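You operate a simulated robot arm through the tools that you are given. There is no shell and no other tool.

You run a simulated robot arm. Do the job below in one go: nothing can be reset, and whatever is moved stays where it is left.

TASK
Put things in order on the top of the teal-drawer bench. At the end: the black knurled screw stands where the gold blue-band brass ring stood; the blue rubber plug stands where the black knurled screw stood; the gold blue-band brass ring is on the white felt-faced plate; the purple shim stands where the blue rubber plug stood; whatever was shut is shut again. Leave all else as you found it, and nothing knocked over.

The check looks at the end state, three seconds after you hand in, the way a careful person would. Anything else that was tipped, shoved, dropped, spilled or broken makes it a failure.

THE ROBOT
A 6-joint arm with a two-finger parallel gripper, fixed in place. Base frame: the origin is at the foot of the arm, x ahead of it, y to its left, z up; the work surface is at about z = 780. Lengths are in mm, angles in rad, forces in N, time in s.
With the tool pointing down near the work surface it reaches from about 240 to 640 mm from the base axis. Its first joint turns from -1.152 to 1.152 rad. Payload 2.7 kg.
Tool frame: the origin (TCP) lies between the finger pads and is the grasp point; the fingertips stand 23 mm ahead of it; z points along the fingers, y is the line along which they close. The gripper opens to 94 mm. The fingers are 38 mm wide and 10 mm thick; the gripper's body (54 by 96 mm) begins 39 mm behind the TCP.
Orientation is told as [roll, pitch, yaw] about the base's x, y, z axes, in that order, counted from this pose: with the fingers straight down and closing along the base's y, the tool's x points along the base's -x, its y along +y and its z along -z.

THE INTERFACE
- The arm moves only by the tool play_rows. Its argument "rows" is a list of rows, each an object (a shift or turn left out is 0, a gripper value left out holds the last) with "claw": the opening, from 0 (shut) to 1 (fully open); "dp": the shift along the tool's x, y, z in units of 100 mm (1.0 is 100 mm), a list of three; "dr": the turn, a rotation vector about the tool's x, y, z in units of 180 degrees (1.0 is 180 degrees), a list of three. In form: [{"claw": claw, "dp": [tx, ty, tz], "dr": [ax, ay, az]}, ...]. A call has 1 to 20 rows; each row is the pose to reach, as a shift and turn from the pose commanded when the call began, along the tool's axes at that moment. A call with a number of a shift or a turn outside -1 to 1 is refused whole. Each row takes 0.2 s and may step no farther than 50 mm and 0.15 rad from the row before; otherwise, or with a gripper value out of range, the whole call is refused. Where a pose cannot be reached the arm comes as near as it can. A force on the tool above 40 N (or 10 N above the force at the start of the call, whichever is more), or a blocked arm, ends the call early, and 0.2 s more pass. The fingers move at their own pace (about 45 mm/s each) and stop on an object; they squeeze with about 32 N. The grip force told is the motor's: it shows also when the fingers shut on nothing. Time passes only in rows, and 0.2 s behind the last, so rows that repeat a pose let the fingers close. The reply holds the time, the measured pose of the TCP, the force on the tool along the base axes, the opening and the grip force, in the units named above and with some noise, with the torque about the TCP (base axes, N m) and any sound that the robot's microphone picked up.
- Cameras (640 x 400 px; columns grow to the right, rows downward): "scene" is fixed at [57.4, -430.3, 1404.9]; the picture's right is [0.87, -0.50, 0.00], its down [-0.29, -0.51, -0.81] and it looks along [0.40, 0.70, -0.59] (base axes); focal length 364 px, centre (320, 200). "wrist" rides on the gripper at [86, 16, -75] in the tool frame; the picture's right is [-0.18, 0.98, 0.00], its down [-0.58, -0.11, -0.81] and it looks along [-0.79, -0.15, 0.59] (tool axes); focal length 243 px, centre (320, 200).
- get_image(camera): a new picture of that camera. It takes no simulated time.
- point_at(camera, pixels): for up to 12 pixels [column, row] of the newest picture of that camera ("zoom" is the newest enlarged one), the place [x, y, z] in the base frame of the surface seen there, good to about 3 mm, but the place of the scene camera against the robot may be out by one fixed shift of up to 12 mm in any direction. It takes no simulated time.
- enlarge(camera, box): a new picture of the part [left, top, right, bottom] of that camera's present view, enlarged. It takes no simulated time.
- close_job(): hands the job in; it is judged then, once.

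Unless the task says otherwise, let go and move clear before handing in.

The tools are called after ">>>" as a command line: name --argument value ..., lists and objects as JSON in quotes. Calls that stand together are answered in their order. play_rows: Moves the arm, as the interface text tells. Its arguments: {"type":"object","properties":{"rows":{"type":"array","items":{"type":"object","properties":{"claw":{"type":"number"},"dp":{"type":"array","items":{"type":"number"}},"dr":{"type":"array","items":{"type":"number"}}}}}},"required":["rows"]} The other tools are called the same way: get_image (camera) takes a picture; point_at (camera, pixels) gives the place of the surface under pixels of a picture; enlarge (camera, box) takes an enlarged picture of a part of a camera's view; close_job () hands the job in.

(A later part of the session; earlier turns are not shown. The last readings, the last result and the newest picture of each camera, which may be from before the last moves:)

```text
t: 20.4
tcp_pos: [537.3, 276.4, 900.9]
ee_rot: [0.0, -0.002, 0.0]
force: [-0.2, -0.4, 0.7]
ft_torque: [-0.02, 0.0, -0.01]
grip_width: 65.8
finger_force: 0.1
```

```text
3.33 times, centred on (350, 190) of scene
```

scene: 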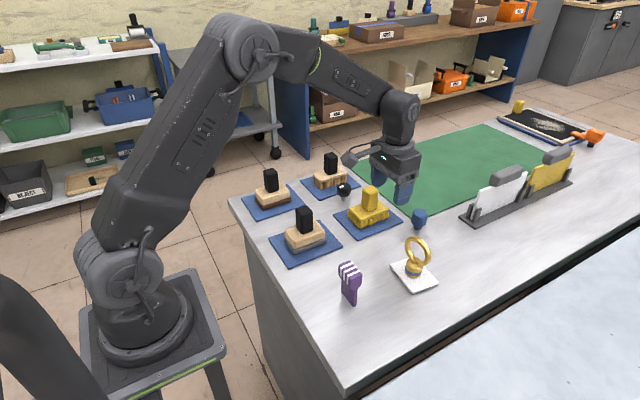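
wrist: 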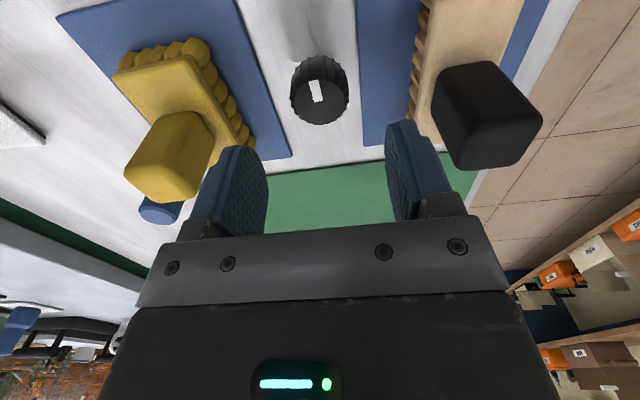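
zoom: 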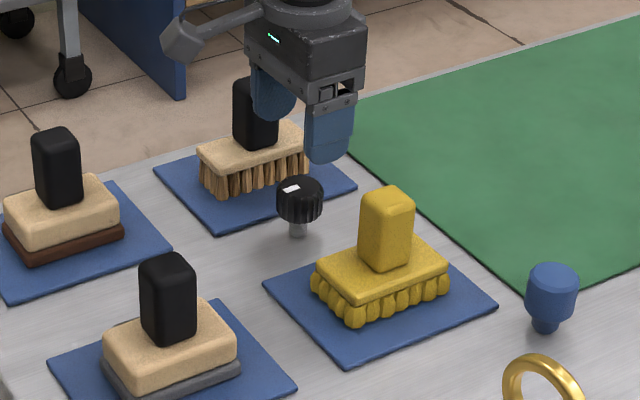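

The screw is centred at wrist column 319, in line with the TCP. Before descending I'll check the brown brush's handle against the wrist camera's path.

>>> point_at --camera "zoom" --pixels '[[55, 135], [75, 150], [40, 150], [165, 260], [387, 195], [300, 183], [298, 232], [250, 85], [120, 230]]'

>>> enlarge --camera "wrist" --box '[270, 40, 370, 140]'

```text
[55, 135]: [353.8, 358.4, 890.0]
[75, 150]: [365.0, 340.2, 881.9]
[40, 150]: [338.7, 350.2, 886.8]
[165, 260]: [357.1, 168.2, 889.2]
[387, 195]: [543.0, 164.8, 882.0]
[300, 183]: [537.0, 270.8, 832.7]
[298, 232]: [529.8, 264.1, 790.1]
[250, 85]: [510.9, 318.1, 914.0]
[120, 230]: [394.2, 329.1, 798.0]
```

```text
4.00 times, centred on (320, 90) of wrist
```

zoom: 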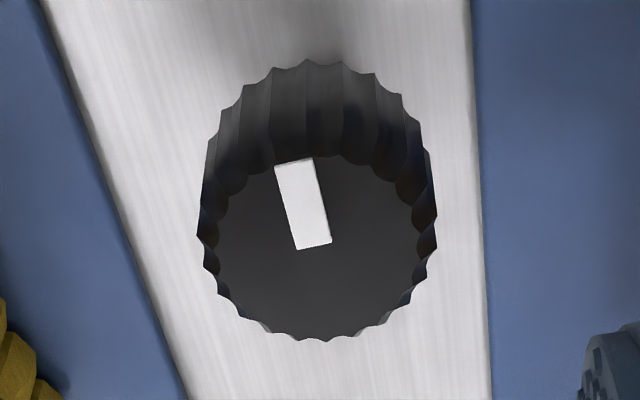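

>>> point_at --camera "zoom" --pixels '[[208, 245], [430, 245], [320, 160], [325, 335], [320, 245], [320, 70], [340, 300], [250, 200]]'

```text
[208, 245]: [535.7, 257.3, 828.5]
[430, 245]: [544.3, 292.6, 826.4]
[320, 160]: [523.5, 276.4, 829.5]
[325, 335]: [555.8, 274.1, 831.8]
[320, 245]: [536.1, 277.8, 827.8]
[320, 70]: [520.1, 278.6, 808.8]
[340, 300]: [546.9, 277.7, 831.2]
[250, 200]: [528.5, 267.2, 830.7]
```

The head is centred at (538.5,275). I'll descend to z≈823 with the fingers open 66 mm.

>>> play_rows --rows '[{"claw": 0.7, "dp": [-0.01, -0.01, 0.25]}, {"claw": 0.7, "dp": [-0.01, -0.012, 0.45]}, {"claw": 0.7, "dp": [-0.01, -0.012, 0.6]}, {"claw": 0.7, "dp": [-0.01, -0.012, 0.72]}, {"claw": 0.7, "dp": [-0.01, -0.012, 0.775]}, {"claw": 0.7, "dp": [-0.01, -0.012, 0.775]}]'

>>> get_image --camera "wrist"

>>> enlarge --camera "scene" --box '[280, 130, 420, 250]'

```text
t: 21.8
tcp_pos: [537.8, 273.9, 825.8]
ee_rot: [0.001, 0.0, 0.0]
force: [-0.1, 0.3, -0.6]
ft_torque: [0.01, -0.01, 0.03]
grip_width: 65.9
finger_force: 0.0
```

```text
taken
```

wrist: 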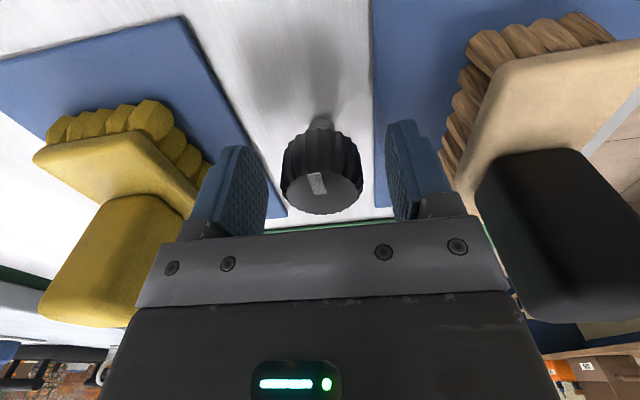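

```text
3.33 times, centred on (350, 190) of scene
```

zoom: 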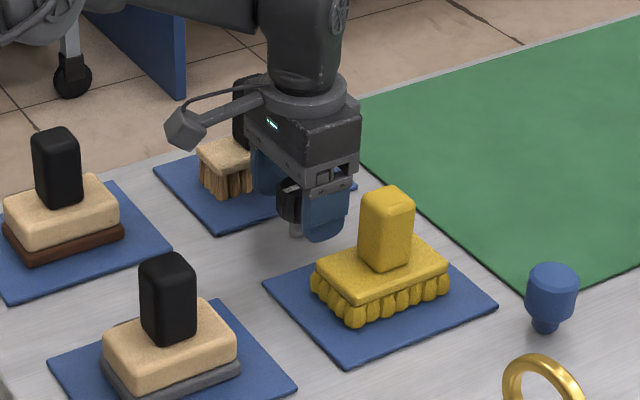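

The screw's head (columns 281–362) is centred between the fingers. I'll close on it.

>>> play_rows --rows '[{"claw": 0.55, "dp": [0, 0, 0.02]}, {"claw": 0.45, "dp": [0, 0, 0.02]}, {"claw": 0.38, "dp": [0, 0, 0.02]}, {"claw": 0.2, "dp": [0, 0, 0.02]}, {"claw": 0.0, "dp": [0, 0, 0.02]}, {"claw": 0.0, "dp": [0, 0, 0.02]}, {"claw": 0.0, "dp": [0, 0, 0.02]}]'

>>> get_image --camera "wrist"

```text
t: 23.4
tcp_pos: [538.5, 274.6, 821.8]
ee_rot: [0.001, -0.003, 0.0]
force: [0.5, 0.4, 0.1]
ft_torque: [0.0, 0.01, 0.02]
grip_width: 39.2
finger_force: 32.4
```

```text
taken
```

wrist: 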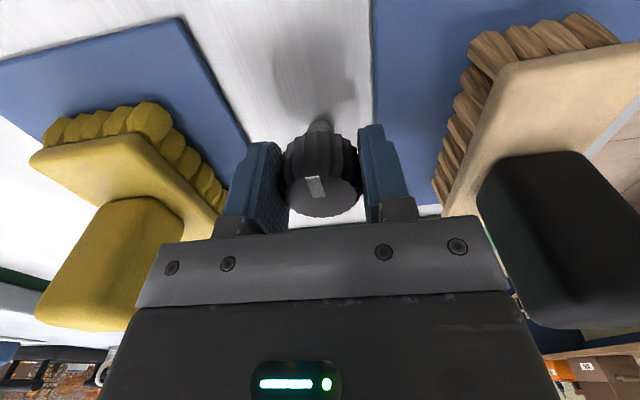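

The screw is held (opening 39.2, 32 N). I'll lift straight up 100 mm first.

>>> play_rows --rows '[{"claw": 0, "dp": [0, 0, -0.1]}, {"claw": 0, "dp": [0, 0, -0.4]}, {"claw": 0, "dp": [0, 0, -0.7]}, {"claw": 0, "dp": [0, 0, -1.0]}, {"claw": 0, "dp": [0, 0, -1.0]}]'

>>> play_rows --rows '[{"claw": 0, "dp": [0.05, -0.08, -0.15]}, {"claw": 0, "dp": [0.25, -0.4, -0.25]}, {"claw": 0, "dp": [0.45, -0.75, -0.25]}, {"claw": 0, "dp": [0.6, -1.0, -0.25]}]'

>>> play_rows --rows '[{"claw": 0, "dp": [0.2, -0.33, 0]}, {"claw": 0, "dp": [0.4, -0.7, 0]}, {"claw": 0, "dp": [0.6, -1.0, 0]}, {"claw": 0, "dp": [0.6, -1.0, 0]}]'

>>> get_image --camera "wrist"

>>> get_image --camera "scene"

```text
t: 24.6
tcp_pos: [536.9, 274.2, 922.2]
ee_rot: [0.001, -0.001, 0.001]
force: [0.1, -0.6, -0.9]
ft_torque: [0.03, -0.01, -0.02]
grip_width: 39.2
finger_force: 32.3
```

```text
t: 25.6
tcp_pos: [477.1, 174.4, 946.9]
ee_rot: [-0.001, 0.001, 0.001]
force: [-0.2, 0.4, -1.1]
ft_torque: [0.01, 0.01, -0.02]
grip_width: 39.0
finger_force: 31.8
```

```text
t: 26.6
tcp_pos: [418.0, 72.9, 948.9]
ee_rot: [-0.001, -0.003, 0.0]
force: [-0.2, 0.1, -1.1]
ft_torque: [0.01, 0.02, -0.02]
grip_width: 39.2
finger_force: 31.4
```

```text
taken
```

wrist: 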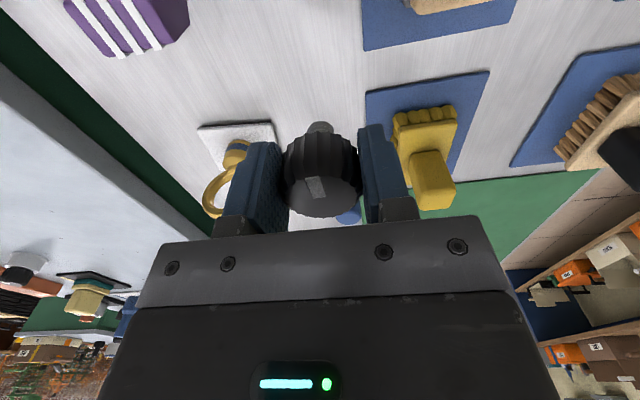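

```text
taken
```

scene: 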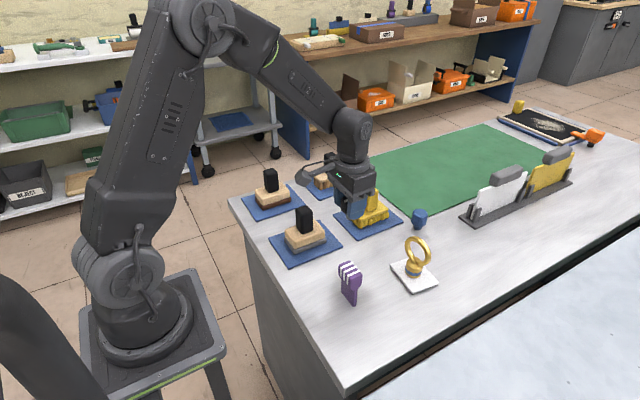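

The screw hangs over the ring's old place (TCP 418.0,72.9). I'll lower it 120 mm, then check.

>>> play_rows --rows '[{"claw": 0, "dp": [0, 0.005, 0.4]}, {"claw": 0, "dp": [0, 0.008, 0.8]}, {"claw": 0, "dp": [0, 0.008, 1.0]}, {"claw": 0, "dp": [0, 0.008, 1.0]}]'

>>> play_rows --rows '[{"claw": 0, "dp": [0, 0, 0.1]}, {"claw": 0, "dp": [0, 0, 0.17]}, {"claw": 0, "dp": [0, 0, 0.22]}, {"claw": 0, "dp": [0, 0, 0.22]}]'

>>> get_image --camera "wrist"

>>> enlarge --camera "scene" --box '[280, 170, 420, 310]'

```text
t: 27.6
tcp_pos: [417.1, 75.2, 847.2]
ee_rot: [0.001, -0.002, 0.001]
force: [0.7, -0.4, -1.4]
ft_torque: [0.02, 0.01, 0.01]
grip_width: 39.2
finger_force: 32.1
```

```text
t: 28.6
tcp_pos: [418.0, 75.3, 825.7]
ee_rot: [0.0, -0.002, 0.002]
force: [0.3, -0.5, -0.7]
ft_torque: [0.0, 0.02, -0.04]
grip_width: 39.2
finger_force: 31.9
```

```text
taken
```

wrist: 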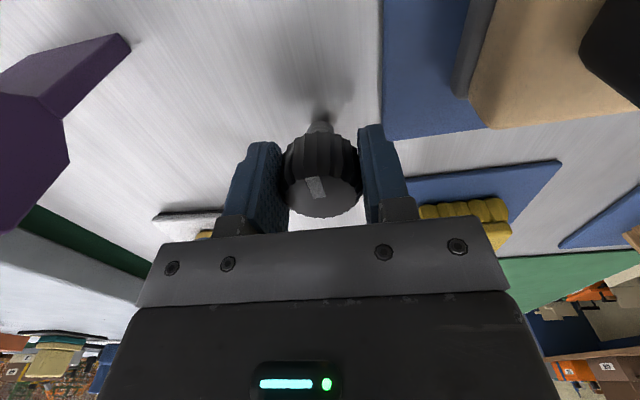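

```text
2.86 times, centred on (350, 240) of scene
```

zoom: 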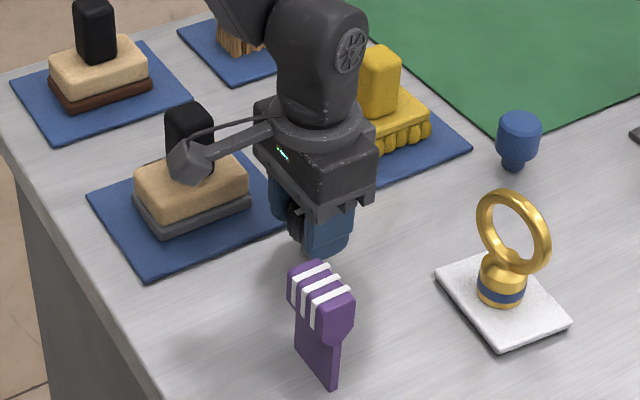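

The screw hangs just above the bench at z≈825.7 (grasp height was ~822). I'll lower in fine steps until contact.

>>> play_rows --rows '[{"claw": 0, "dp": [0, 0, 0.01]}, {"claw": 0, "dp": [0, 0, 0.02]}, {"claw": 0, "dp": [0, 0, 0.025]}, {"claw": 0, "dp": [0, 0, 0.025]}]'

>>> play_rows --rows '[{"claw": 0, "dp": [0, 0, 0.007]}, {"claw": 0, "dp": [0, 0, 0.007]}]'

```text
t: 29.6
tcp_pos: [418.8, 75.1, 823.6]
ee_rot: [-0.001, -0.002, 0.0]
force: [-0.9, 0.4, -1.3]
ft_torque: [0.0, -0.01, 0.01]
grip_width: 39.0
finger_force: 31.8
```

```text
t: 30.2
tcp_pos: [418.3, 74.9, 821.2]
ee_rot: [0.0, 0.0, 0.0]
force: [-3.6, 0.0, 6.9]
ft_torque: [-0.02, 0.08, -0.03]
grip_width: 39.1
finger_force: 31.5
```

Contact shows (about 7 N) at z≈821.5 and TCP (418.3,74.9). I'll open the fingers gently here.

>>> play_rows --rows '[{"claw": 0.45, "dp": [0, 0, -0.003]}, {"claw": 0.5, "dp": [0, 0, -0.003]}, {"claw": 0.65, "dp": [0, 0, -0.003]}, {"claw": 0.7, "dp": [0, 0, -0.003]}, {"claw": 0.7, "dp": [0, 0, -0.003]}]'

>>> get_image --camera "wrist"

```text
t: 31.4
tcp_pos: [418.6, 74.5, 823.8]
ee_rot: [0.0, -0.001, 0.001]
force: [1.0, -0.5, 0.6]
ft_torque: [-0.01, 0.04, 0.0]
grip_width: 65.9
finger_force: 0.1
```

```text
taken
```

wrist: 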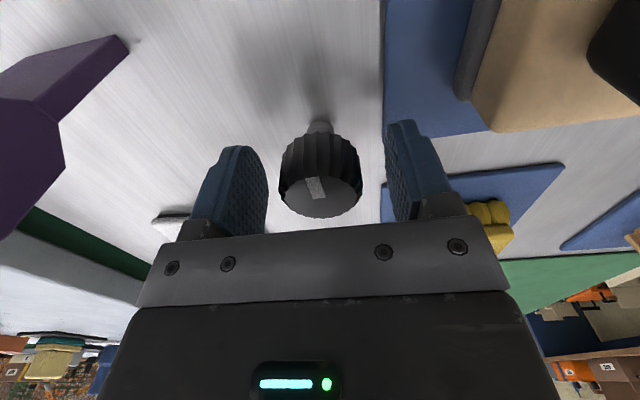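

The screw stands by itself at the ring's old place. I'll rise 100 mm and move out toward the plug.

>>> play_rows --rows '[{"claw": 0.7, "dp": [0, 0, -0.2]}, {"claw": 0.7, "dp": [0, 0, -0.5]}, {"claw": 0.7, "dp": [0, 0, -1.0]}, {"claw": 0.7, "dp": [-0.4, 0, -1.0]}, {"claw": 0.7, "dp": [-0.8, 0, -1.0]}, {"claw": 0.7, "dp": [-1.0, 0, -1.0]}]'

>>> play_rows --rows '[{"claw": 0.7, "dp": [-0.4, 0, 0]}, {"claw": 0.7, "dp": [-0.8, 0, 0]}, {"claw": 0.7, "dp": [-1.0, 0, 0]}, {"claw": 0.7, "dp": [-1.0, 0, 0]}]'

>>> get_image --camera "wrist"

>>> get_image --camera "scene"

```text
t: 32.8
tcp_pos: [516.2, 75.0, 920.6]
ee_rot: [0.001, -0.003, 0.0]
force: [-1.0, -0.2, 0.4]
ft_torque: [-0.04, 0.0, -0.03]
grip_width: 65.9
finger_force: 0.0
```

```text
t: 33.8
tcp_pos: [615.5, 74.8, 921.4]
ee_rot: [0.0, -0.002, 0.0]
force: [-0.3, 0.9, 0.1]
ft_torque: [0.01, -0.04, 0.03]
grip_width: 65.6
finger_force: 0.1
```

```text
taken
```

wrist: 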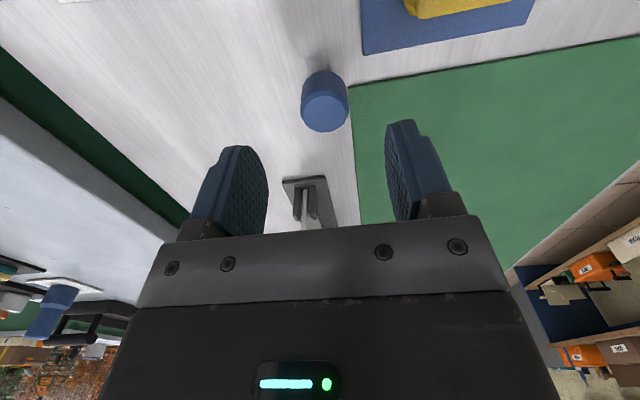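

```text
taken
```

scene: 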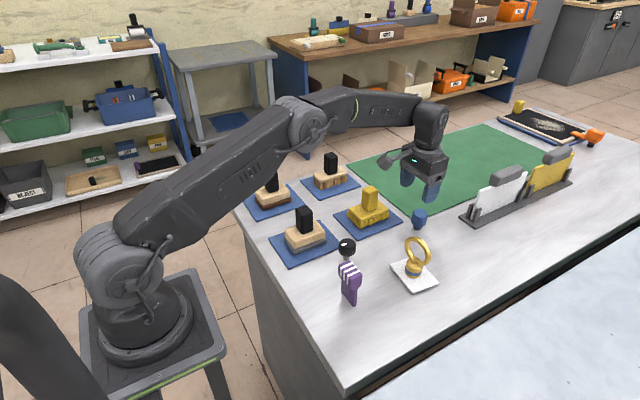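

The arm reaches (615,75,921) well, and the plug is at wrist (325,105). I'll zoom to fix its axis once more.

>>> enlarge --camera "wrist" --box '[280, 50, 370, 140]'

>>> point_at --camera "wrist" --pixels '[[304, 107], [346, 107], [325, 125], [325, 92], [325, 108], [323, 80], [320, 190], [300, 182]]'

```text
4.44 times, centred on (325, 95) of wrist
```

zoom: 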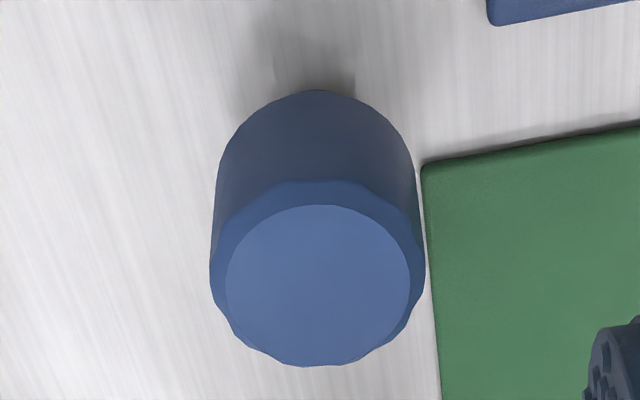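

```text
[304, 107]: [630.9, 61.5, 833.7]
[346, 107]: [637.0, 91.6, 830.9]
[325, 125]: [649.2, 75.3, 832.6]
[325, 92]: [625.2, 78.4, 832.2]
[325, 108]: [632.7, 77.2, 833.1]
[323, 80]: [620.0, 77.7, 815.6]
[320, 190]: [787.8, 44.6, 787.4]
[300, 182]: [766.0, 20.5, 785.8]
```

>>> point_at --camera "zoom" --pixels '[[232, 280], [405, 280], [318, 210], [318, 362], [318, 285], [213, 270], [422, 265], [315, 100], [315, 140], [255, 220], [385, 340]]'

```text
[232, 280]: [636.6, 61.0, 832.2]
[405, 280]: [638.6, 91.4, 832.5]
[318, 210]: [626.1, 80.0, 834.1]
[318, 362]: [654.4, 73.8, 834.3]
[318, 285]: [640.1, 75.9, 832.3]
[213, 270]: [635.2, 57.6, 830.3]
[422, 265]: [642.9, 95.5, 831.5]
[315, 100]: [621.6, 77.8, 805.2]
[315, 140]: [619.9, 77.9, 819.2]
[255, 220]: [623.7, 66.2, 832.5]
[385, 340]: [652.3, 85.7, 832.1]
```

The plug's axis is at about (639.7,76). I'll come in with the TCP at x≈634 and descend in steps to z≈822.

>>> play_rows --rows '[{"claw": 0.7, "dp": [-0.185, 0.012, 0.1]}, {"claw": 0.7, "dp": [-0.185, 0.012, 0.4]}, {"claw": 0.7, "dp": [-0.185, 0.012, 0.6]}, {"claw": 0.7, "dp": [-0.185, 0.012, 0.75]}, {"claw": 0.7, "dp": [-0.185, 0.012, 0.75]}]'

>>> get_image --camera "wrist"

```text
t: 35.0
tcp_pos: [635.8, 76.8, 848.2]
ee_rot: [0.0, 0.001, 0.001]
force: [0.4, -0.2, -0.5]
ft_torque: [0.01, -0.02, 0.0]
grip_width: 65.8
finger_force: 0.0
```

```text
taken
```

wrist: 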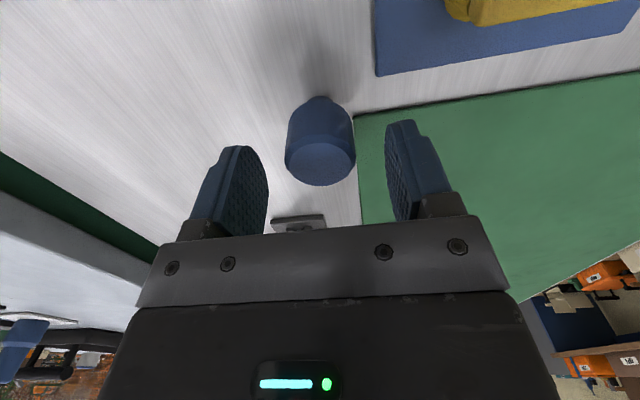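

The pose is reached cleanly, and the plug is at column 320 between the fingers. I'll go down the last 26 mm and close.

>>> play_rows --rows '[{"claw": 0.7, "dp": [0, 0, 0.1]}, {"claw": 0.7, "dp": [0, 0, 0.2]}, {"claw": 0.7, "dp": [0, 0, 0.26]}, {"claw": 0.7, "dp": [0, 0, 0.26]}]'

>>> get_image --camera "wrist"

>>> enlarge --camera "scene" --box '[370, 140, 510, 260]'

```text
t: 36.0
tcp_pos: [636.5, 76.2, 821.8]
ee_rot: [0.001, -0.001, -0.001]
force: [0.1, -0.4, 0.3]
ft_torque: [0.01, -0.02, -0.02]
grip_width: 65.7
finger_force: 0.0
```

```text
taken
```

wrist: 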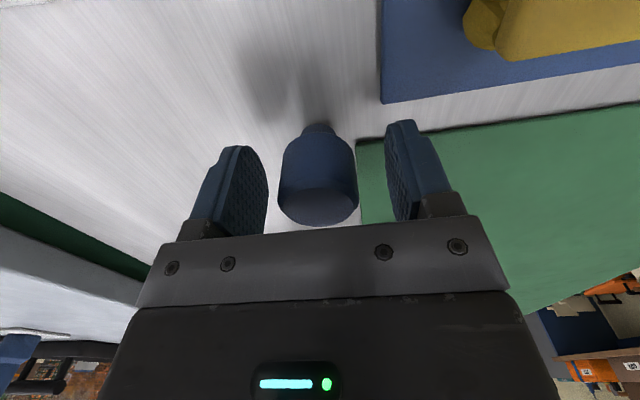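

```text
3.33 times, centred on (440, 200) of scene
```

zoom: 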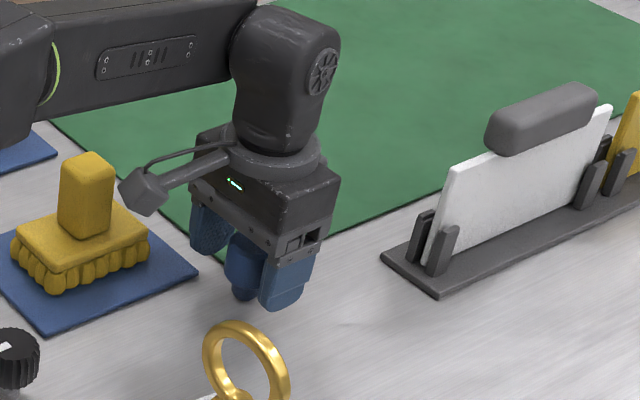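

The plug (columns 278–358) is centred between the fingers at TCP (636,76,822). I'll close on it.

>>> play_rows --rows '[{"claw": 0.55}, {"claw": 0.45}, {"claw": 0.38}, {"claw": 0.2}, {"claw": 0.0}, {"claw": 0.0}, {"claw": 0.0}]'

>>> get_image --camera "wrist"

```text
t: 37.6
tcp_pos: [635.5, 76.2, 822.3]
ee_rot: [0.001, -0.001, 0.001]
force: [-0.1, -0.7, 1.1]
ft_torque: [0.03, 0.0, -0.01]
grip_width: 36.0
finger_force: 31.8
```

```text
taken
```

wrist: 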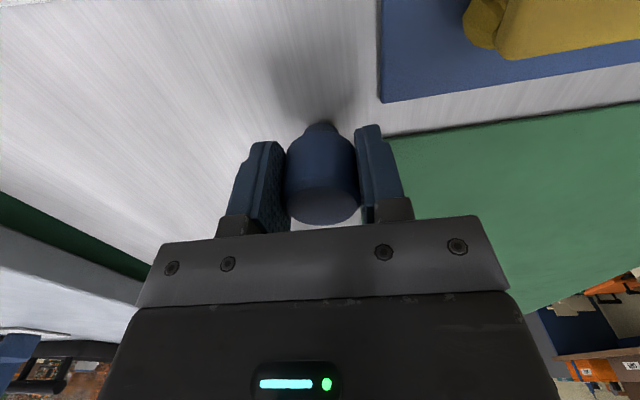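

The plug is held (opening 36.0). I'll zoom once to fix its offset from the TCP before lifting.

>>> enlarge --camera "wrist" --box '[270, 110, 370, 230]'

```text
3.33 times, centred on (320, 170) of wrist
```

zoom: 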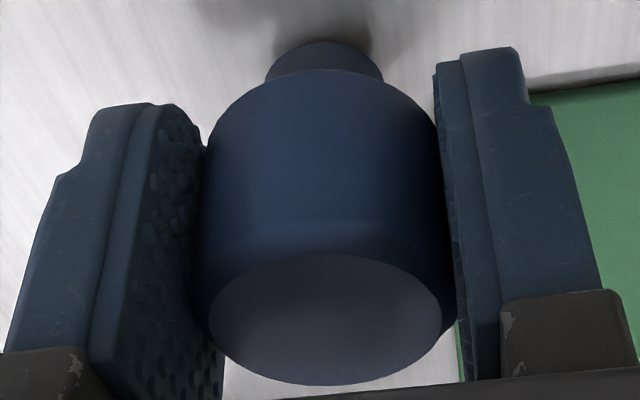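

>>> point_at --camera "zoom" --pixels '[[325, 320], [325, 258], [325, 380], [325, 150], [325, 90], [323, 50], [268, 75], [380, 75], [210, 320], [440, 320]]'

```text
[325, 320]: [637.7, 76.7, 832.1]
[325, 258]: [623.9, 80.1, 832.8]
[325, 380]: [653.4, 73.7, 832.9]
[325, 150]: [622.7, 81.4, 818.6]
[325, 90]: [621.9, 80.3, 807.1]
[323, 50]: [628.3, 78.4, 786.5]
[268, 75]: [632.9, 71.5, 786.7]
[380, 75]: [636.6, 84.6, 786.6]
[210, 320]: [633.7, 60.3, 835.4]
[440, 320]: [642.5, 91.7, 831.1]
```

The plug's axis is about 3 mm ahead of the TCP (centre ≈(639.2,76.2)). I'll lift 125 mm and carry it to the screw's old place.

>>> play_rows --rows '[{"claw": 0, "dp": [0, 0, -0.1]}, {"claw": 0, "dp": [0, 0, -0.4]}, {"claw": 0, "dp": [0, 0, -0.7]}, {"claw": 0, "dp": [0, 0, -1.0]}, {"claw": 0, "dp": [0, 0, -1.0]}]'

>>> play_rows --rows '[{"claw": 0, "dp": [0, 0, -0.25]}, {"claw": 0, "dp": [0.16, 0.3, -0.25]}, {"claw": 0, "dp": [0.33, 0.65, -0.25]}, {"claw": 0, "dp": [0.503, 0.9955, -0.25]}]'

>>> play_rows --rows '[{"claw": 0, "dp": [0.17, 0.35, 0]}, {"claw": 0, "dp": [0.34, 0.7, 0]}, {"claw": 0, "dp": [0.503, 0.9955, 0]}, {"claw": 0, "dp": [0.503, 0.9955, 0]}]'

>>> get_image --camera "wrist"

>>> get_image --camera "scene"

```text
t: 38.8
tcp_pos: [636.4, 77.5, 922.1]
ee_rot: [-0.001, -0.001, -0.001]
force: [0.1, -0.3, -0.9]
ft_torque: [-0.03, 0.01, -0.01]
grip_width: 36.1
finger_force: 31.8
```

```text
t: 39.8
tcp_pos: [585.5, 175.2, 948.3]
ee_rot: [0.0, 0.0, -0.001]
force: [-0.6, -0.7, -0.7]
ft_torque: [0.0, -0.01, 0.01]
grip_width: 36.2
finger_force: 31.9
```

```text
t: 40.8
tcp_pos: [536.3, 275.7, 948.2]
ee_rot: [0.0, -0.002, 0.0]
force: [0.1, 1.1, -0.9]
ft_torque: [-0.02, 0.0, 0.04]
grip_width: 36.3
finger_force: 32.3
```

```text
taken
```

wrist: 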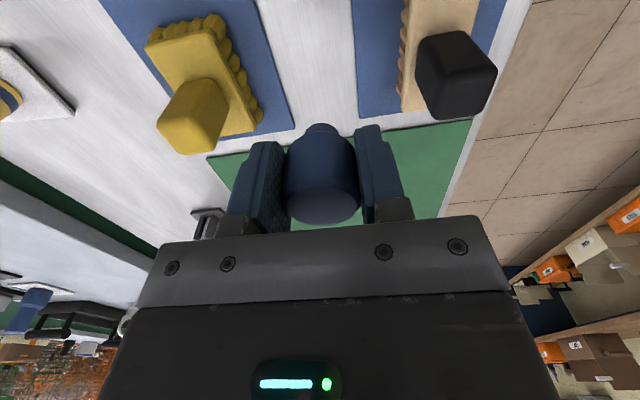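

```text
taken
```

scene: 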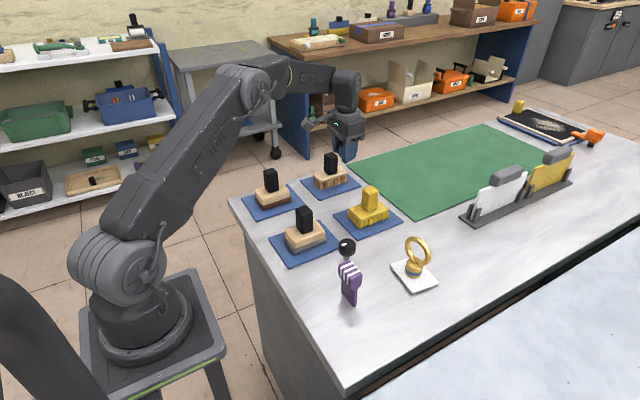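

The plug is over the screw's old place (TCP 536,275.5). I'll lower it 122 mm.

>>> play_rows --rows '[{"claw": 0, "dp": [0, 0, 0.4]}, {"claw": 0, "dp": [0, 0, 0.75]}, {"claw": 0, "dp": [0, 0, 1.0]}, {"claw": 0, "dp": [0, 0, 1.0]}]'

>>> play_rows --rows '[{"claw": 0, "dp": [0, 0, 0.1]}, {"claw": 0, "dp": [0, 0, 0.18]}, {"claw": 0, "dp": [0, 0, 0.225]}, {"claw": 0, "dp": [0, 0, 0.225]}]'

>>> get_image --camera "wrist"

```text
t: 41.8
tcp_pos: [536.7, 274.3, 848.3]
ee_rot: [0.001, -0.002, 0.0]
force: [-1.1, 0.0, -0.2]
ft_torque: [-0.01, -0.01, 0.0]
grip_width: 36.5
finger_force: 32.9
```

```text
t: 42.8
tcp_pos: [535.1, 275.8, 823.6]
ee_rot: [0.001, 0.0, 0.0]
force: [-0.5, -0.5, 0.0]
ft_torque: [0.0, -0.02, 0.02]
grip_width: 36.1
finger_force: 31.9
```

```text
taken
```

wrist: 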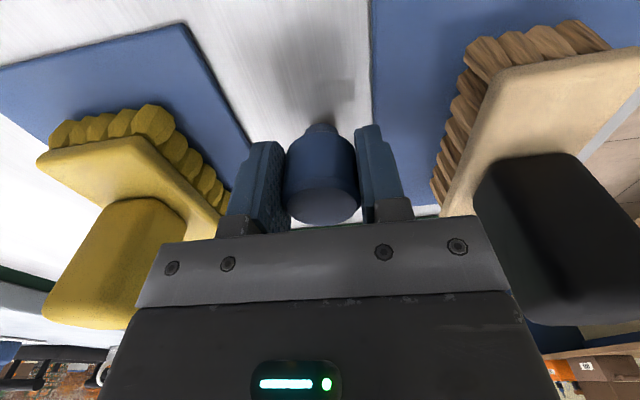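

The plug is a few millimetres above the bench between the two mats. I'll lower in fine steps to contact.

>>> play_rows --rows '[{"claw": 0, "dp": [0, 0, 0.01]}, {"claw": 0, "dp": [0, 0, 0.018]}, {"claw": 0, "dp": [0, 0, 0.018]}]'

>>> play_rows --rows '[{"claw": 0, "dp": [0, 0, 0.007]}, {"claw": 0, "dp": [0, 0, 0.007]}]'

```text
t: 43.6
tcp_pos: [535.7, 276.1, 822.0]
ee_rot: [0.0, -0.002, 0.0]
force: [-0.8, 0.3, -0.8]
ft_torque: [0.0, 0.04, 0.0]
grip_width: 35.9
finger_force: 32.2
```

```text
t: 44.2
tcp_pos: [535.1, 276.4, 821.3]
ee_rot: [-0.001, -0.001, 0.0]
force: [-1.5, -1.2, 3.1]
ft_torque: [-0.02, 0.1, -0.01]
grip_width: 36.4
finger_force: 33.2
```

Contact has begun (about 3–4 N). I'll open the fingers gently at this height.

>>> play_rows --rows '[{"claw": 0.42}, {"claw": 0.5}, {"claw": 0.62}, {"claw": 0.68}, {"claw": 0.68}]'

>>> get_image --camera "wrist"

```text
t: 45.4
tcp_pos: [535.1, 275.2, 821.8]
ee_rot: [0.0, -0.002, -0.001]
force: [0.0, -0.3, 0.6]
ft_torque: [-0.01, -0.01, -0.01]
grip_width: 63.9
finger_force: 0.2
```

```text
taken
```

wrist: 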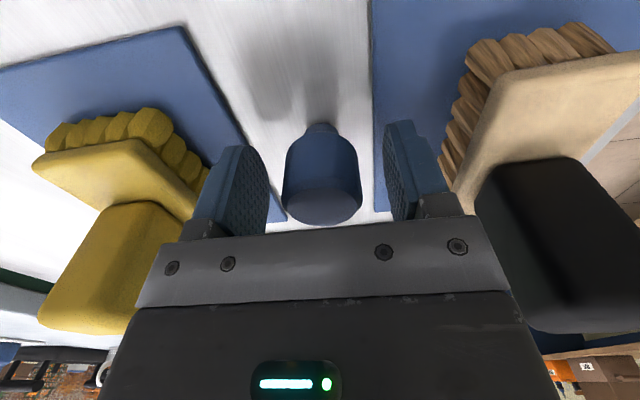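

The plug stands free at the screw's old place. I'll rise and check it from above.

>>> play_rows --rows '[{"claw": 0.68, "dp": [0, 0, -0.2]}, {"claw": 0.68, "dp": [0, 0, -0.5]}, {"claw": 0.68, "dp": [0, 0, -0.8]}, {"claw": 0.68, "dp": [0, 0, -1.0]}, {"claw": 0.68, "dp": [0, 0, -1.0]}]'

>>> enlarge --camera "wrist" --box '[270, 40, 370, 140]'

```text
t: 46.6
tcp_pos: [536.4, 273.5, 922.1]
ee_rot: [0.001, -0.003, 0.0]
force: [-0.3, 1.1, -1.0]
ft_torque: [-0.03, -0.01, -0.03]
grip_width: 64.1
finger_force: 0.0
```

```text
4.00 times, centred on (320, 90) of wrist
```

zoom: 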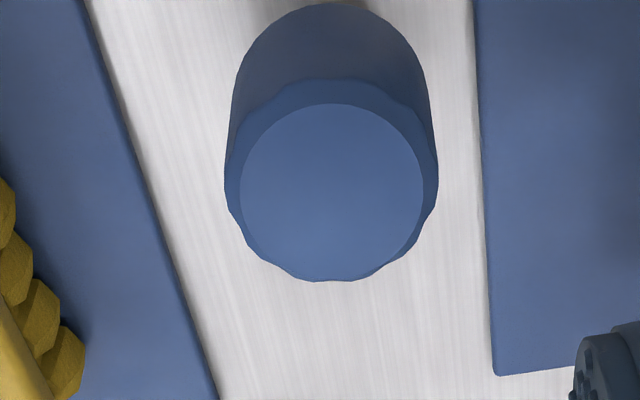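

>>> point_at --camera "zoom" --pixels '[[245, 190], [418, 190], [330, 110], [330, 275], [330, 190], [228, 190], [436, 190], [325, 30]]'

>>> play_rows --rows '[{"claw": 0.68, "dp": [0, 0, -0.3]}, {"claw": 0.68, "dp": [0.25, -0.4, -0.3]}, {"claw": 0.68, "dp": [0.45, -0.75, -0.3]}, {"claw": 0.68, "dp": [0.6, -1.0, -0.3]}]'

>>> play_rows --rows '[{"claw": 0.68, "dp": [0.25, -0.35, 0]}, {"claw": 0.68, "dp": [0.5, -0.7, 0]}, {"claw": 0.68, "dp": [0.75, -1.0, 0]}]'

>>> play_rows --rows '[{"claw": 0.68, "dp": [0.25, -0.3, 0]}, {"claw": 0.68, "dp": [0.5, -0.65, 0]}, {"claw": 0.68, "dp": [0.75, -1.0, 0]}, {"claw": 0.68, "dp": [0.75, -1.0, 0]}]'

>>> get_image --camera "wrist"

>>> get_image --camera "scene"

```text
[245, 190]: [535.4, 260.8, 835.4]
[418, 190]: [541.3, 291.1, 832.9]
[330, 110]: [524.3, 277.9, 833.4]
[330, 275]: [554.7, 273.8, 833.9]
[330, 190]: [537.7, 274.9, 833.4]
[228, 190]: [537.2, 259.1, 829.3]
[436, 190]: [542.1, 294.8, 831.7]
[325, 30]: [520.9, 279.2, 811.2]
```

```text
t: 47.6
tcp_pos: [476.2, 174.8, 951.3]
ee_rot: [0.001, -0.003, -0.002]
force: [0.0, 0.5, -0.8]
ft_torque: [0.0, 0.02, 0.01]
grip_width: 64.0
finger_force: 0.1
```

```text
t: 48.4
tcp_pos: [400.5, 73.9, 951.8]
ee_rot: [0.0, -0.003, 0.001]
force: [-0.7, -0.1, 0.6]
ft_torque: [0.01, -0.01, 0.0]
grip_width: 64.0
finger_force: 0.0
```

```text
t: 49.4
tcp_pos: [325.7, -25.8, 951.3]
ee_rot: [-0.001, 0.0, 0.0]
force: [-0.4, 0.3, 0.3]
ft_torque: [0.0, 0.03, 0.02]
grip_width: 64.0
finger_force: 0.0
```

```text
taken
```

wrist: 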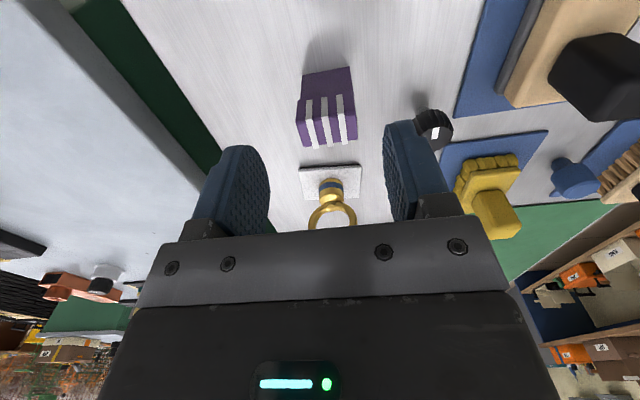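

```text
taken
```

scene: 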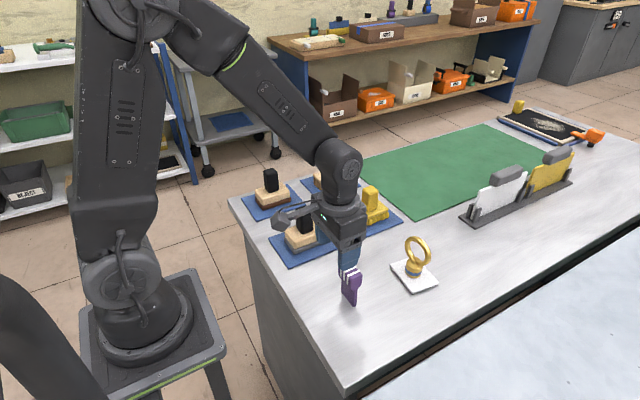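

The plug sits at about (539,276), within 1 mm of the screw's old place. The shim is now at wrist (325,105), and I'll zoom to measure it.

>>> enlarge --camera "wrist" --box '[280, 55, 380, 155]'

```text
4.00 times, centred on (330, 105) of wrist
```

zoom: 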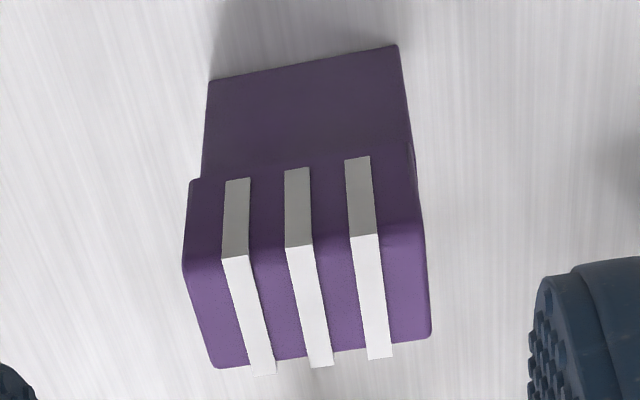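

>>> point_at --camera "zoom" --pixels '[[190, 262], [420, 228], [215, 360], [428, 330], [195, 190], [410, 160], [212, 85], [395, 50], [300, 75], [300, 130], [205, 140], [408, 120]]'

>>> enlarge --camera "scene" --box '[325, 255, 375, 310]'

```text
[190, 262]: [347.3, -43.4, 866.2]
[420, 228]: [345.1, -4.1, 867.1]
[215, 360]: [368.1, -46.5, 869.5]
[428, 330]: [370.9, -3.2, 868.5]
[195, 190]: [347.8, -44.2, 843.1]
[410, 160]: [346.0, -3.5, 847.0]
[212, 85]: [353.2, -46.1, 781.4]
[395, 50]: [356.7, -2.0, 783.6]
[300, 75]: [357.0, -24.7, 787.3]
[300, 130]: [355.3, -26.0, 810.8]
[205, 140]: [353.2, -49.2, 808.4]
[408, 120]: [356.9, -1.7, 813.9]
```

```text
7.27 times, centred on (350, 282) of scene
```

zoom: 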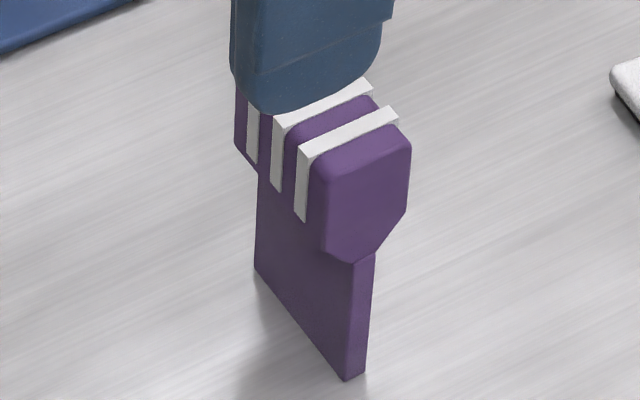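

The shim's head is flush with its stem in width (y −46.5 to −2.5) and centred at x≈358. I'll bring the fingers down beside it with clearance of about 10 mm each side.

>>> play_rows --rows '[{"claw": 0.72, "dp": [-0.29, 0.015, 0]}, {"claw": 0.72, "dp": [-0.29, 0.015, 0.25]}, {"claw": 0.72, "dp": [-0.29, 0.015, 0.4]}, {"claw": 0.72, "dp": [-0.29, 0.015, 0.4]}]'

>>> get_image --camera "wrist"

>>> enlarge --camera "scene" --box '[310, 220, 400, 310]'

```text
t: 50.4
tcp_pos: [354.1, -22.5, 911.2]
ee_rot: [-0.001, -0.003, -0.001]
force: [0.2, 0.4, -0.9]
ft_torque: [0.02, 0.0, 0.0]
grip_width: 67.8
finger_force: 0.1
```

```text
taken
```

wrist: 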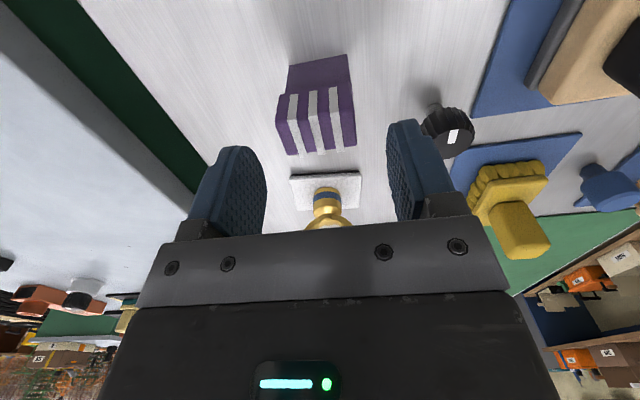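

```text
4.44 times, centred on (355, 265) of scene
```

zoom: 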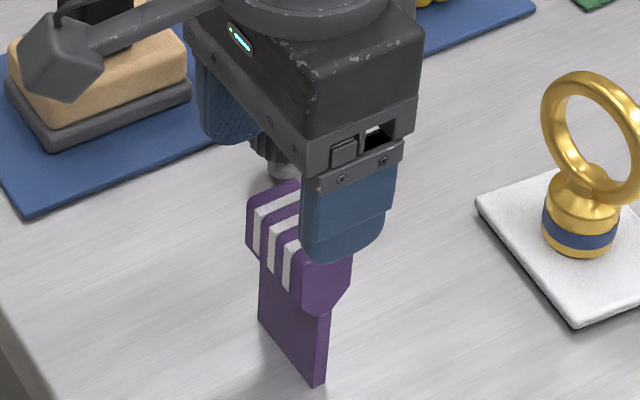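

The shim (columns 277–355) is centred between the fingers. I'll go down to z≈862.

>>> play_rows --rows '[{"claw": 0.72, "dp": [0, 0, 0.15]}, {"claw": 0.72, "dp": [0, 0, 0.28]}, {"claw": 0.72, "dp": [0, 0, 0.4]}, {"claw": 0.72, "dp": [0, 0, 0.49]}, {"claw": 0.72, "dp": [0, 0, 0.49]}]'

>>> get_image --camera "wrist"

>>> enlarge --camera "scene" --box '[310, 220, 400, 310]'

```text
t: 51.6
tcp_pos: [353.9, -23.5, 862.4]
ee_rot: [0.0, 0.0, -0.001]
force: [0.3, 0.4, -0.1]
ft_torque: [0.0, 0.01, 0.01]
grip_width: 67.9
finger_force: 0.1
```

```text
taken
```

wrist: 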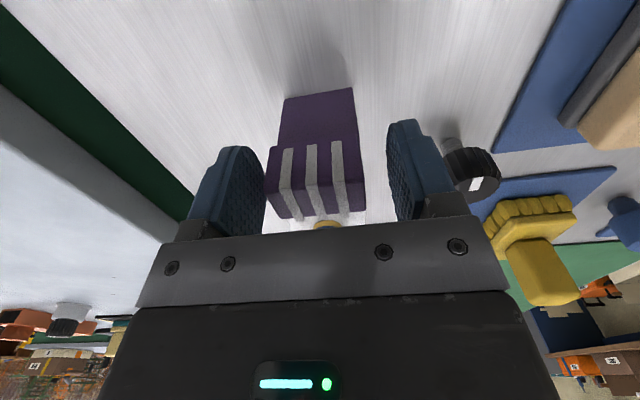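

```text
4.44 times, centred on (355, 265) of scene
```

zoom: 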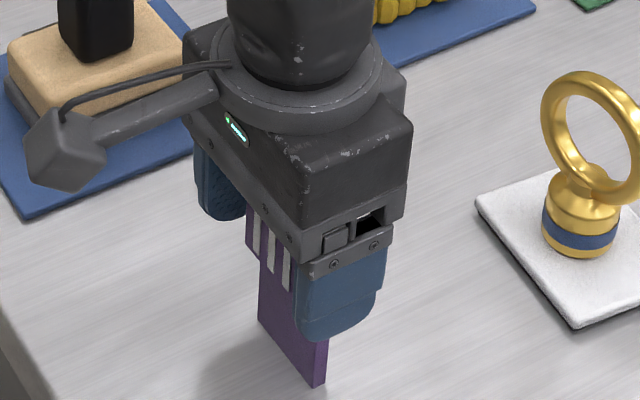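

The shim is centred (head columns about 268–364). I'll close gently on its head.

>>> play_rows --rows '[{"claw": 0.6}, {"claw": 0.53}, {"claw": 0.49}, {"claw": 0.46}, {"claw": 0.3}, {"claw": 0.0}, {"claw": 0.0}, {"claw": 0.0}]'

>>> get_image --camera "wrist"

>>> enlarge --camera "scene" --box '[310, 220, 400, 310]'

```text
t: 53.4
tcp_pos: [353.9, -22.1, 863.9]
ee_rot: [0.0, 0.0, 0.001]
force: [-0.1, 0.3, 0.4]
ft_torque: [0.02, -0.01, 0.0]
grip_width: 45.0
finger_force: 31.9
```

```text
taken
```

wrist: 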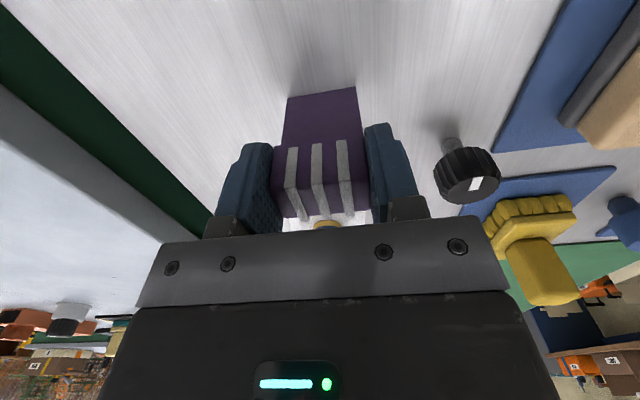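

```text
4.44 times, centred on (355, 265) of scene
```

zoom: 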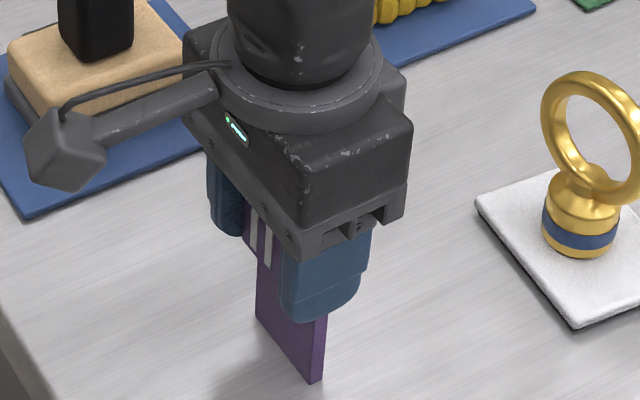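

The shim is held (opening 45.0). I'll measure its offset from the TCP in a zoom before lifting.

>>> enlarge --camera "wrist" --box '[260, 75, 390, 225]'

```text
2.67 times, centred on (325, 150) of wrist
```

zoom: 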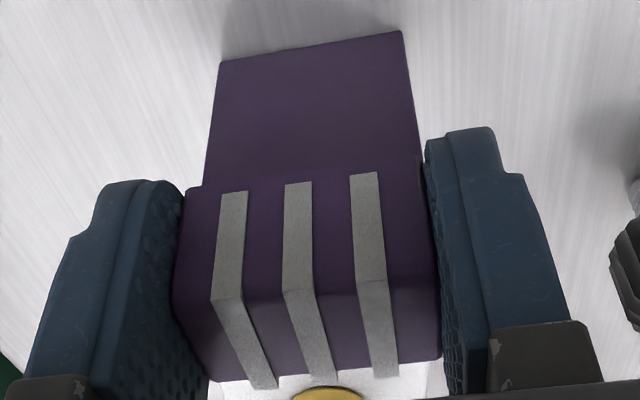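

>>> point_at --camera "zoom" --pixels '[[225, 65], [315, 55], [398, 40], [315, 110], [315, 150], [265, 250], [335, 250], [410, 250], [265, 310], [345, 310], [290, 370], [410, 355]]'

```text
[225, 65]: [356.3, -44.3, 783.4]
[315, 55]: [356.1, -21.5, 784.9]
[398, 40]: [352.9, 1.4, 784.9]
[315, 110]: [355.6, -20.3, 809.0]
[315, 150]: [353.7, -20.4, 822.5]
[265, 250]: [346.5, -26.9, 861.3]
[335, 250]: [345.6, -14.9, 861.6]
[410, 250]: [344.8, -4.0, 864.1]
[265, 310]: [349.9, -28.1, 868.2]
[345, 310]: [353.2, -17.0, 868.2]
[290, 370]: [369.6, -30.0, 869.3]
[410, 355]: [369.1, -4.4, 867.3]
```

The shim's centre is about 3.9 mm ahead of the TCP. I'll lift 125 mm and carry it out to the plug's old place.

>>> play_rows --rows '[{"claw": 0, "dp": [0, 0, -0.1]}, {"claw": 0, "dp": [0, 0, -0.4]}, {"claw": 0, "dp": [0, 0, -0.7]}, {"claw": 0, "dp": [0, 0, -1.0]}, {"claw": 0, "dp": [0, 0, -1.0]}]'

>>> play_rows --rows '[{"claw": 0, "dp": [0, 0, -0.25]}, {"claw": 0, "dp": [-0.31, 0.11, -0.25]}, {"claw": 0, "dp": [-0.62, 0.22, -0.25]}, {"claw": 0, "dp": [-0.938, 0.328, -0.25]}]'

>>> play_rows --rows '[{"claw": 0, "dp": [-0.31, 0.11, 0]}, {"claw": 0, "dp": [-0.62, 0.22, 0]}, {"claw": 0, "dp": [-0.938, 0.328, 0]}]'

>>> play_rows --rows '[{"claw": 0, "dp": [-0.31, 0.11, 0]}, {"claw": 0, "dp": [-0.62, 0.22, 0]}, {"claw": 0, "dp": [-0.938, 0.328, 0]}, {"claw": 0, "dp": [-0.938, 0.328, 0]}]'

>>> get_image --camera "wrist"

>>> get_image --camera "scene"

```text
t: 54.6
tcp_pos: [355.2, -23.1, 962.1]
ee_rot: [0.0, 0.0, 0.0]
force: [-0.6, 0.0, -0.2]
ft_torque: [0.0, 0.01, -0.01]
grip_width: 45.5
finger_force: 32.0
```

```text
t: 55.6
tcp_pos: [449.0, 9.4, 989.5]
ee_rot: [0.0, 0.0, 0.0]
force: [0.6, -0.3, -0.4]
ft_torque: [-0.03, 0.02, 0.04]
grip_width: 45.2
finger_force: 31.8
```

```text
t: 56.4
tcp_pos: [544.5, 43.3, 989.1]
ee_rot: [0.001, -0.001, -0.001]
force: [-0.3, 0.7, -0.8]
ft_torque: [-0.03, -0.02, -0.03]
grip_width: 45.4
finger_force: 32.3
```

```text
t: 57.4
tcp_pos: [630.2, 75.1, 986.4]
ee_rot: [0.0, 0.002, 0.0]
force: [-0.1, 0.3, -1.0]
ft_torque: [-0.05, -0.01, 0.04]
grip_width: 45.3
finger_force: 32.1
out of reach, approached as far as the arm can: row 3, 4
```

```text
taken
```

wrist: 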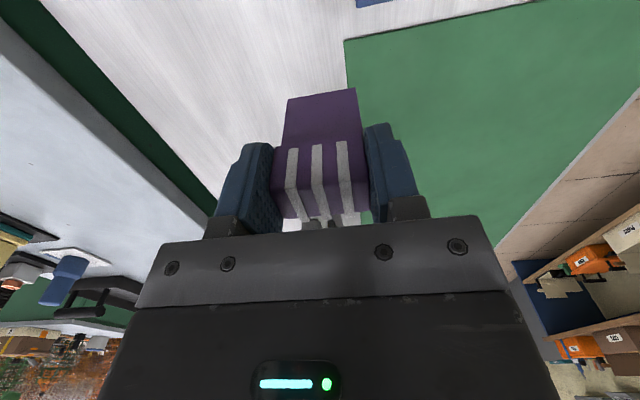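

```text
taken
```

scene: 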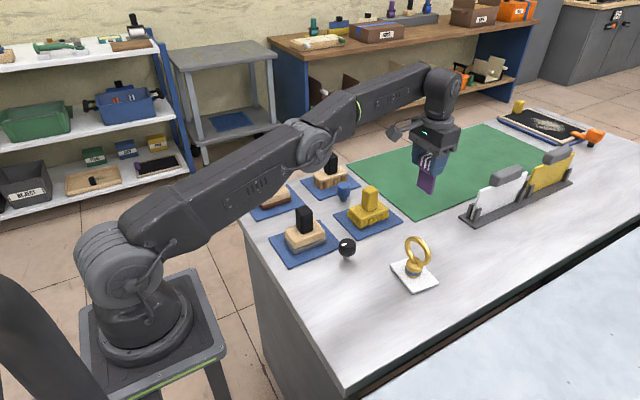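

The reach limit showed at this height (stopped at x=630). Lower down the arm reached 636 before, so I'll lower 65 mm and see where x comes out.

>>> play_rows --rows '[{"claw": 0, "dp": [0, 0, 0.2]}, {"claw": 0, "dp": [0, 0, 0.45]}, {"claw": 0, "dp": [0, 0, 0.65]}, {"claw": 0, "dp": [0, 0, 0.65]}]'

```text
t: 58.4
tcp_pos: [628.4, 73.2, 921.7]
ee_rot: [-0.001, -0.002, -0.001]
force: [0.2, -0.2, -0.9]
ft_torque: [0.02, 0.03, 0.02]
grip_width: 45.2
finger_force: 32.2
```

Now at (629,74,922) with no reach warning. I'll lower on to z≈882 and shift 6 mm out and 1.5 mm left.

>>> play_rows --rows '[{"claw": 0, "dp": [-0.02, 0.005, 0.15]}, {"claw": 0, "dp": [-0.04, 0.01, 0.3]}, {"claw": 0, "dp": [-0.06, 0.015, 0.4]}, {"claw": 0, "dp": [-0.06, 0.015, 0.4]}, {"claw": 0, "dp": [-0.06, 0.015, 0.4]}]'

>>> get_image --camera "wrist"

>>> enlarge --camera "scene" --box '[370, 140, 510, 260]'

```text
t: 59.6
tcp_pos: [635.9, 75.5, 882.0]
ee_rot: [-0.001, -0.001, 0.002]
force: [-0.4, -0.3, 0.1]
ft_torque: [-0.01, 0.01, 0.0]
grip_width: 45.1
finger_force: 32.2
```

```text
taken
```

wrist: 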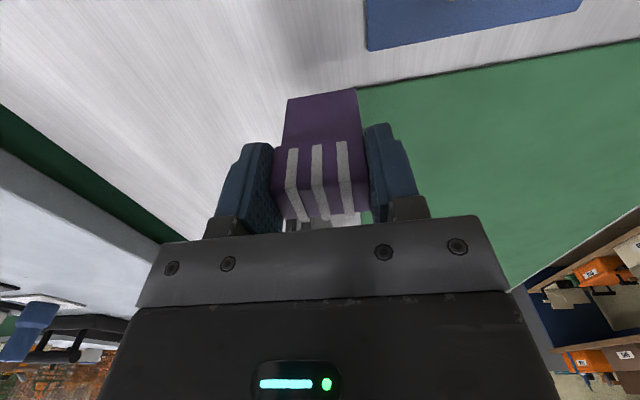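

```text
3.33 times, centred on (440, 200) of scene
```

zoom: 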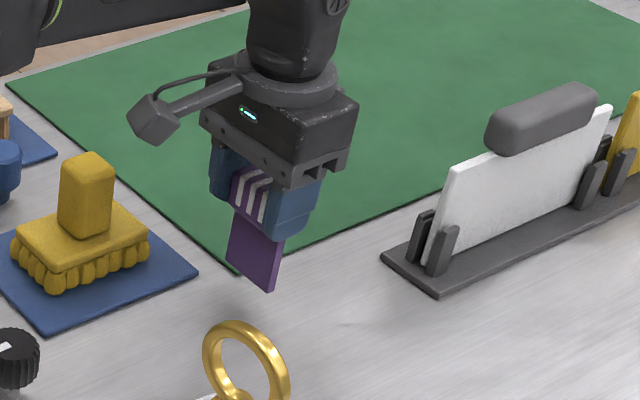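

The shim hangs 20 mm above its place. The green mat's corner near wrist (358,88) is close to the shim's left end, so I'll zoom to measure that clearance.

>>> enlarge --camera "wrist" --box '[270, 60, 420, 160]'

```text
4.00 times, centred on (345, 110) of wrist
```

zoom: 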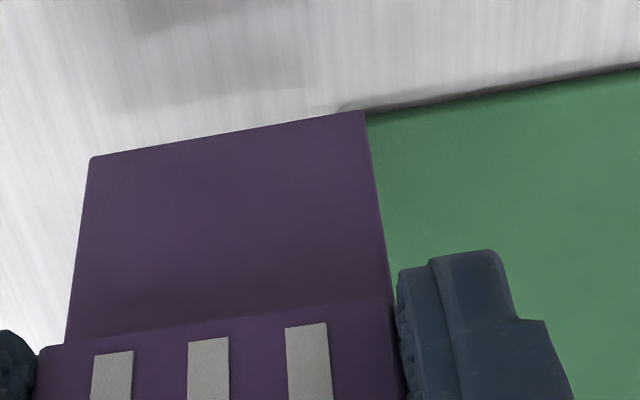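

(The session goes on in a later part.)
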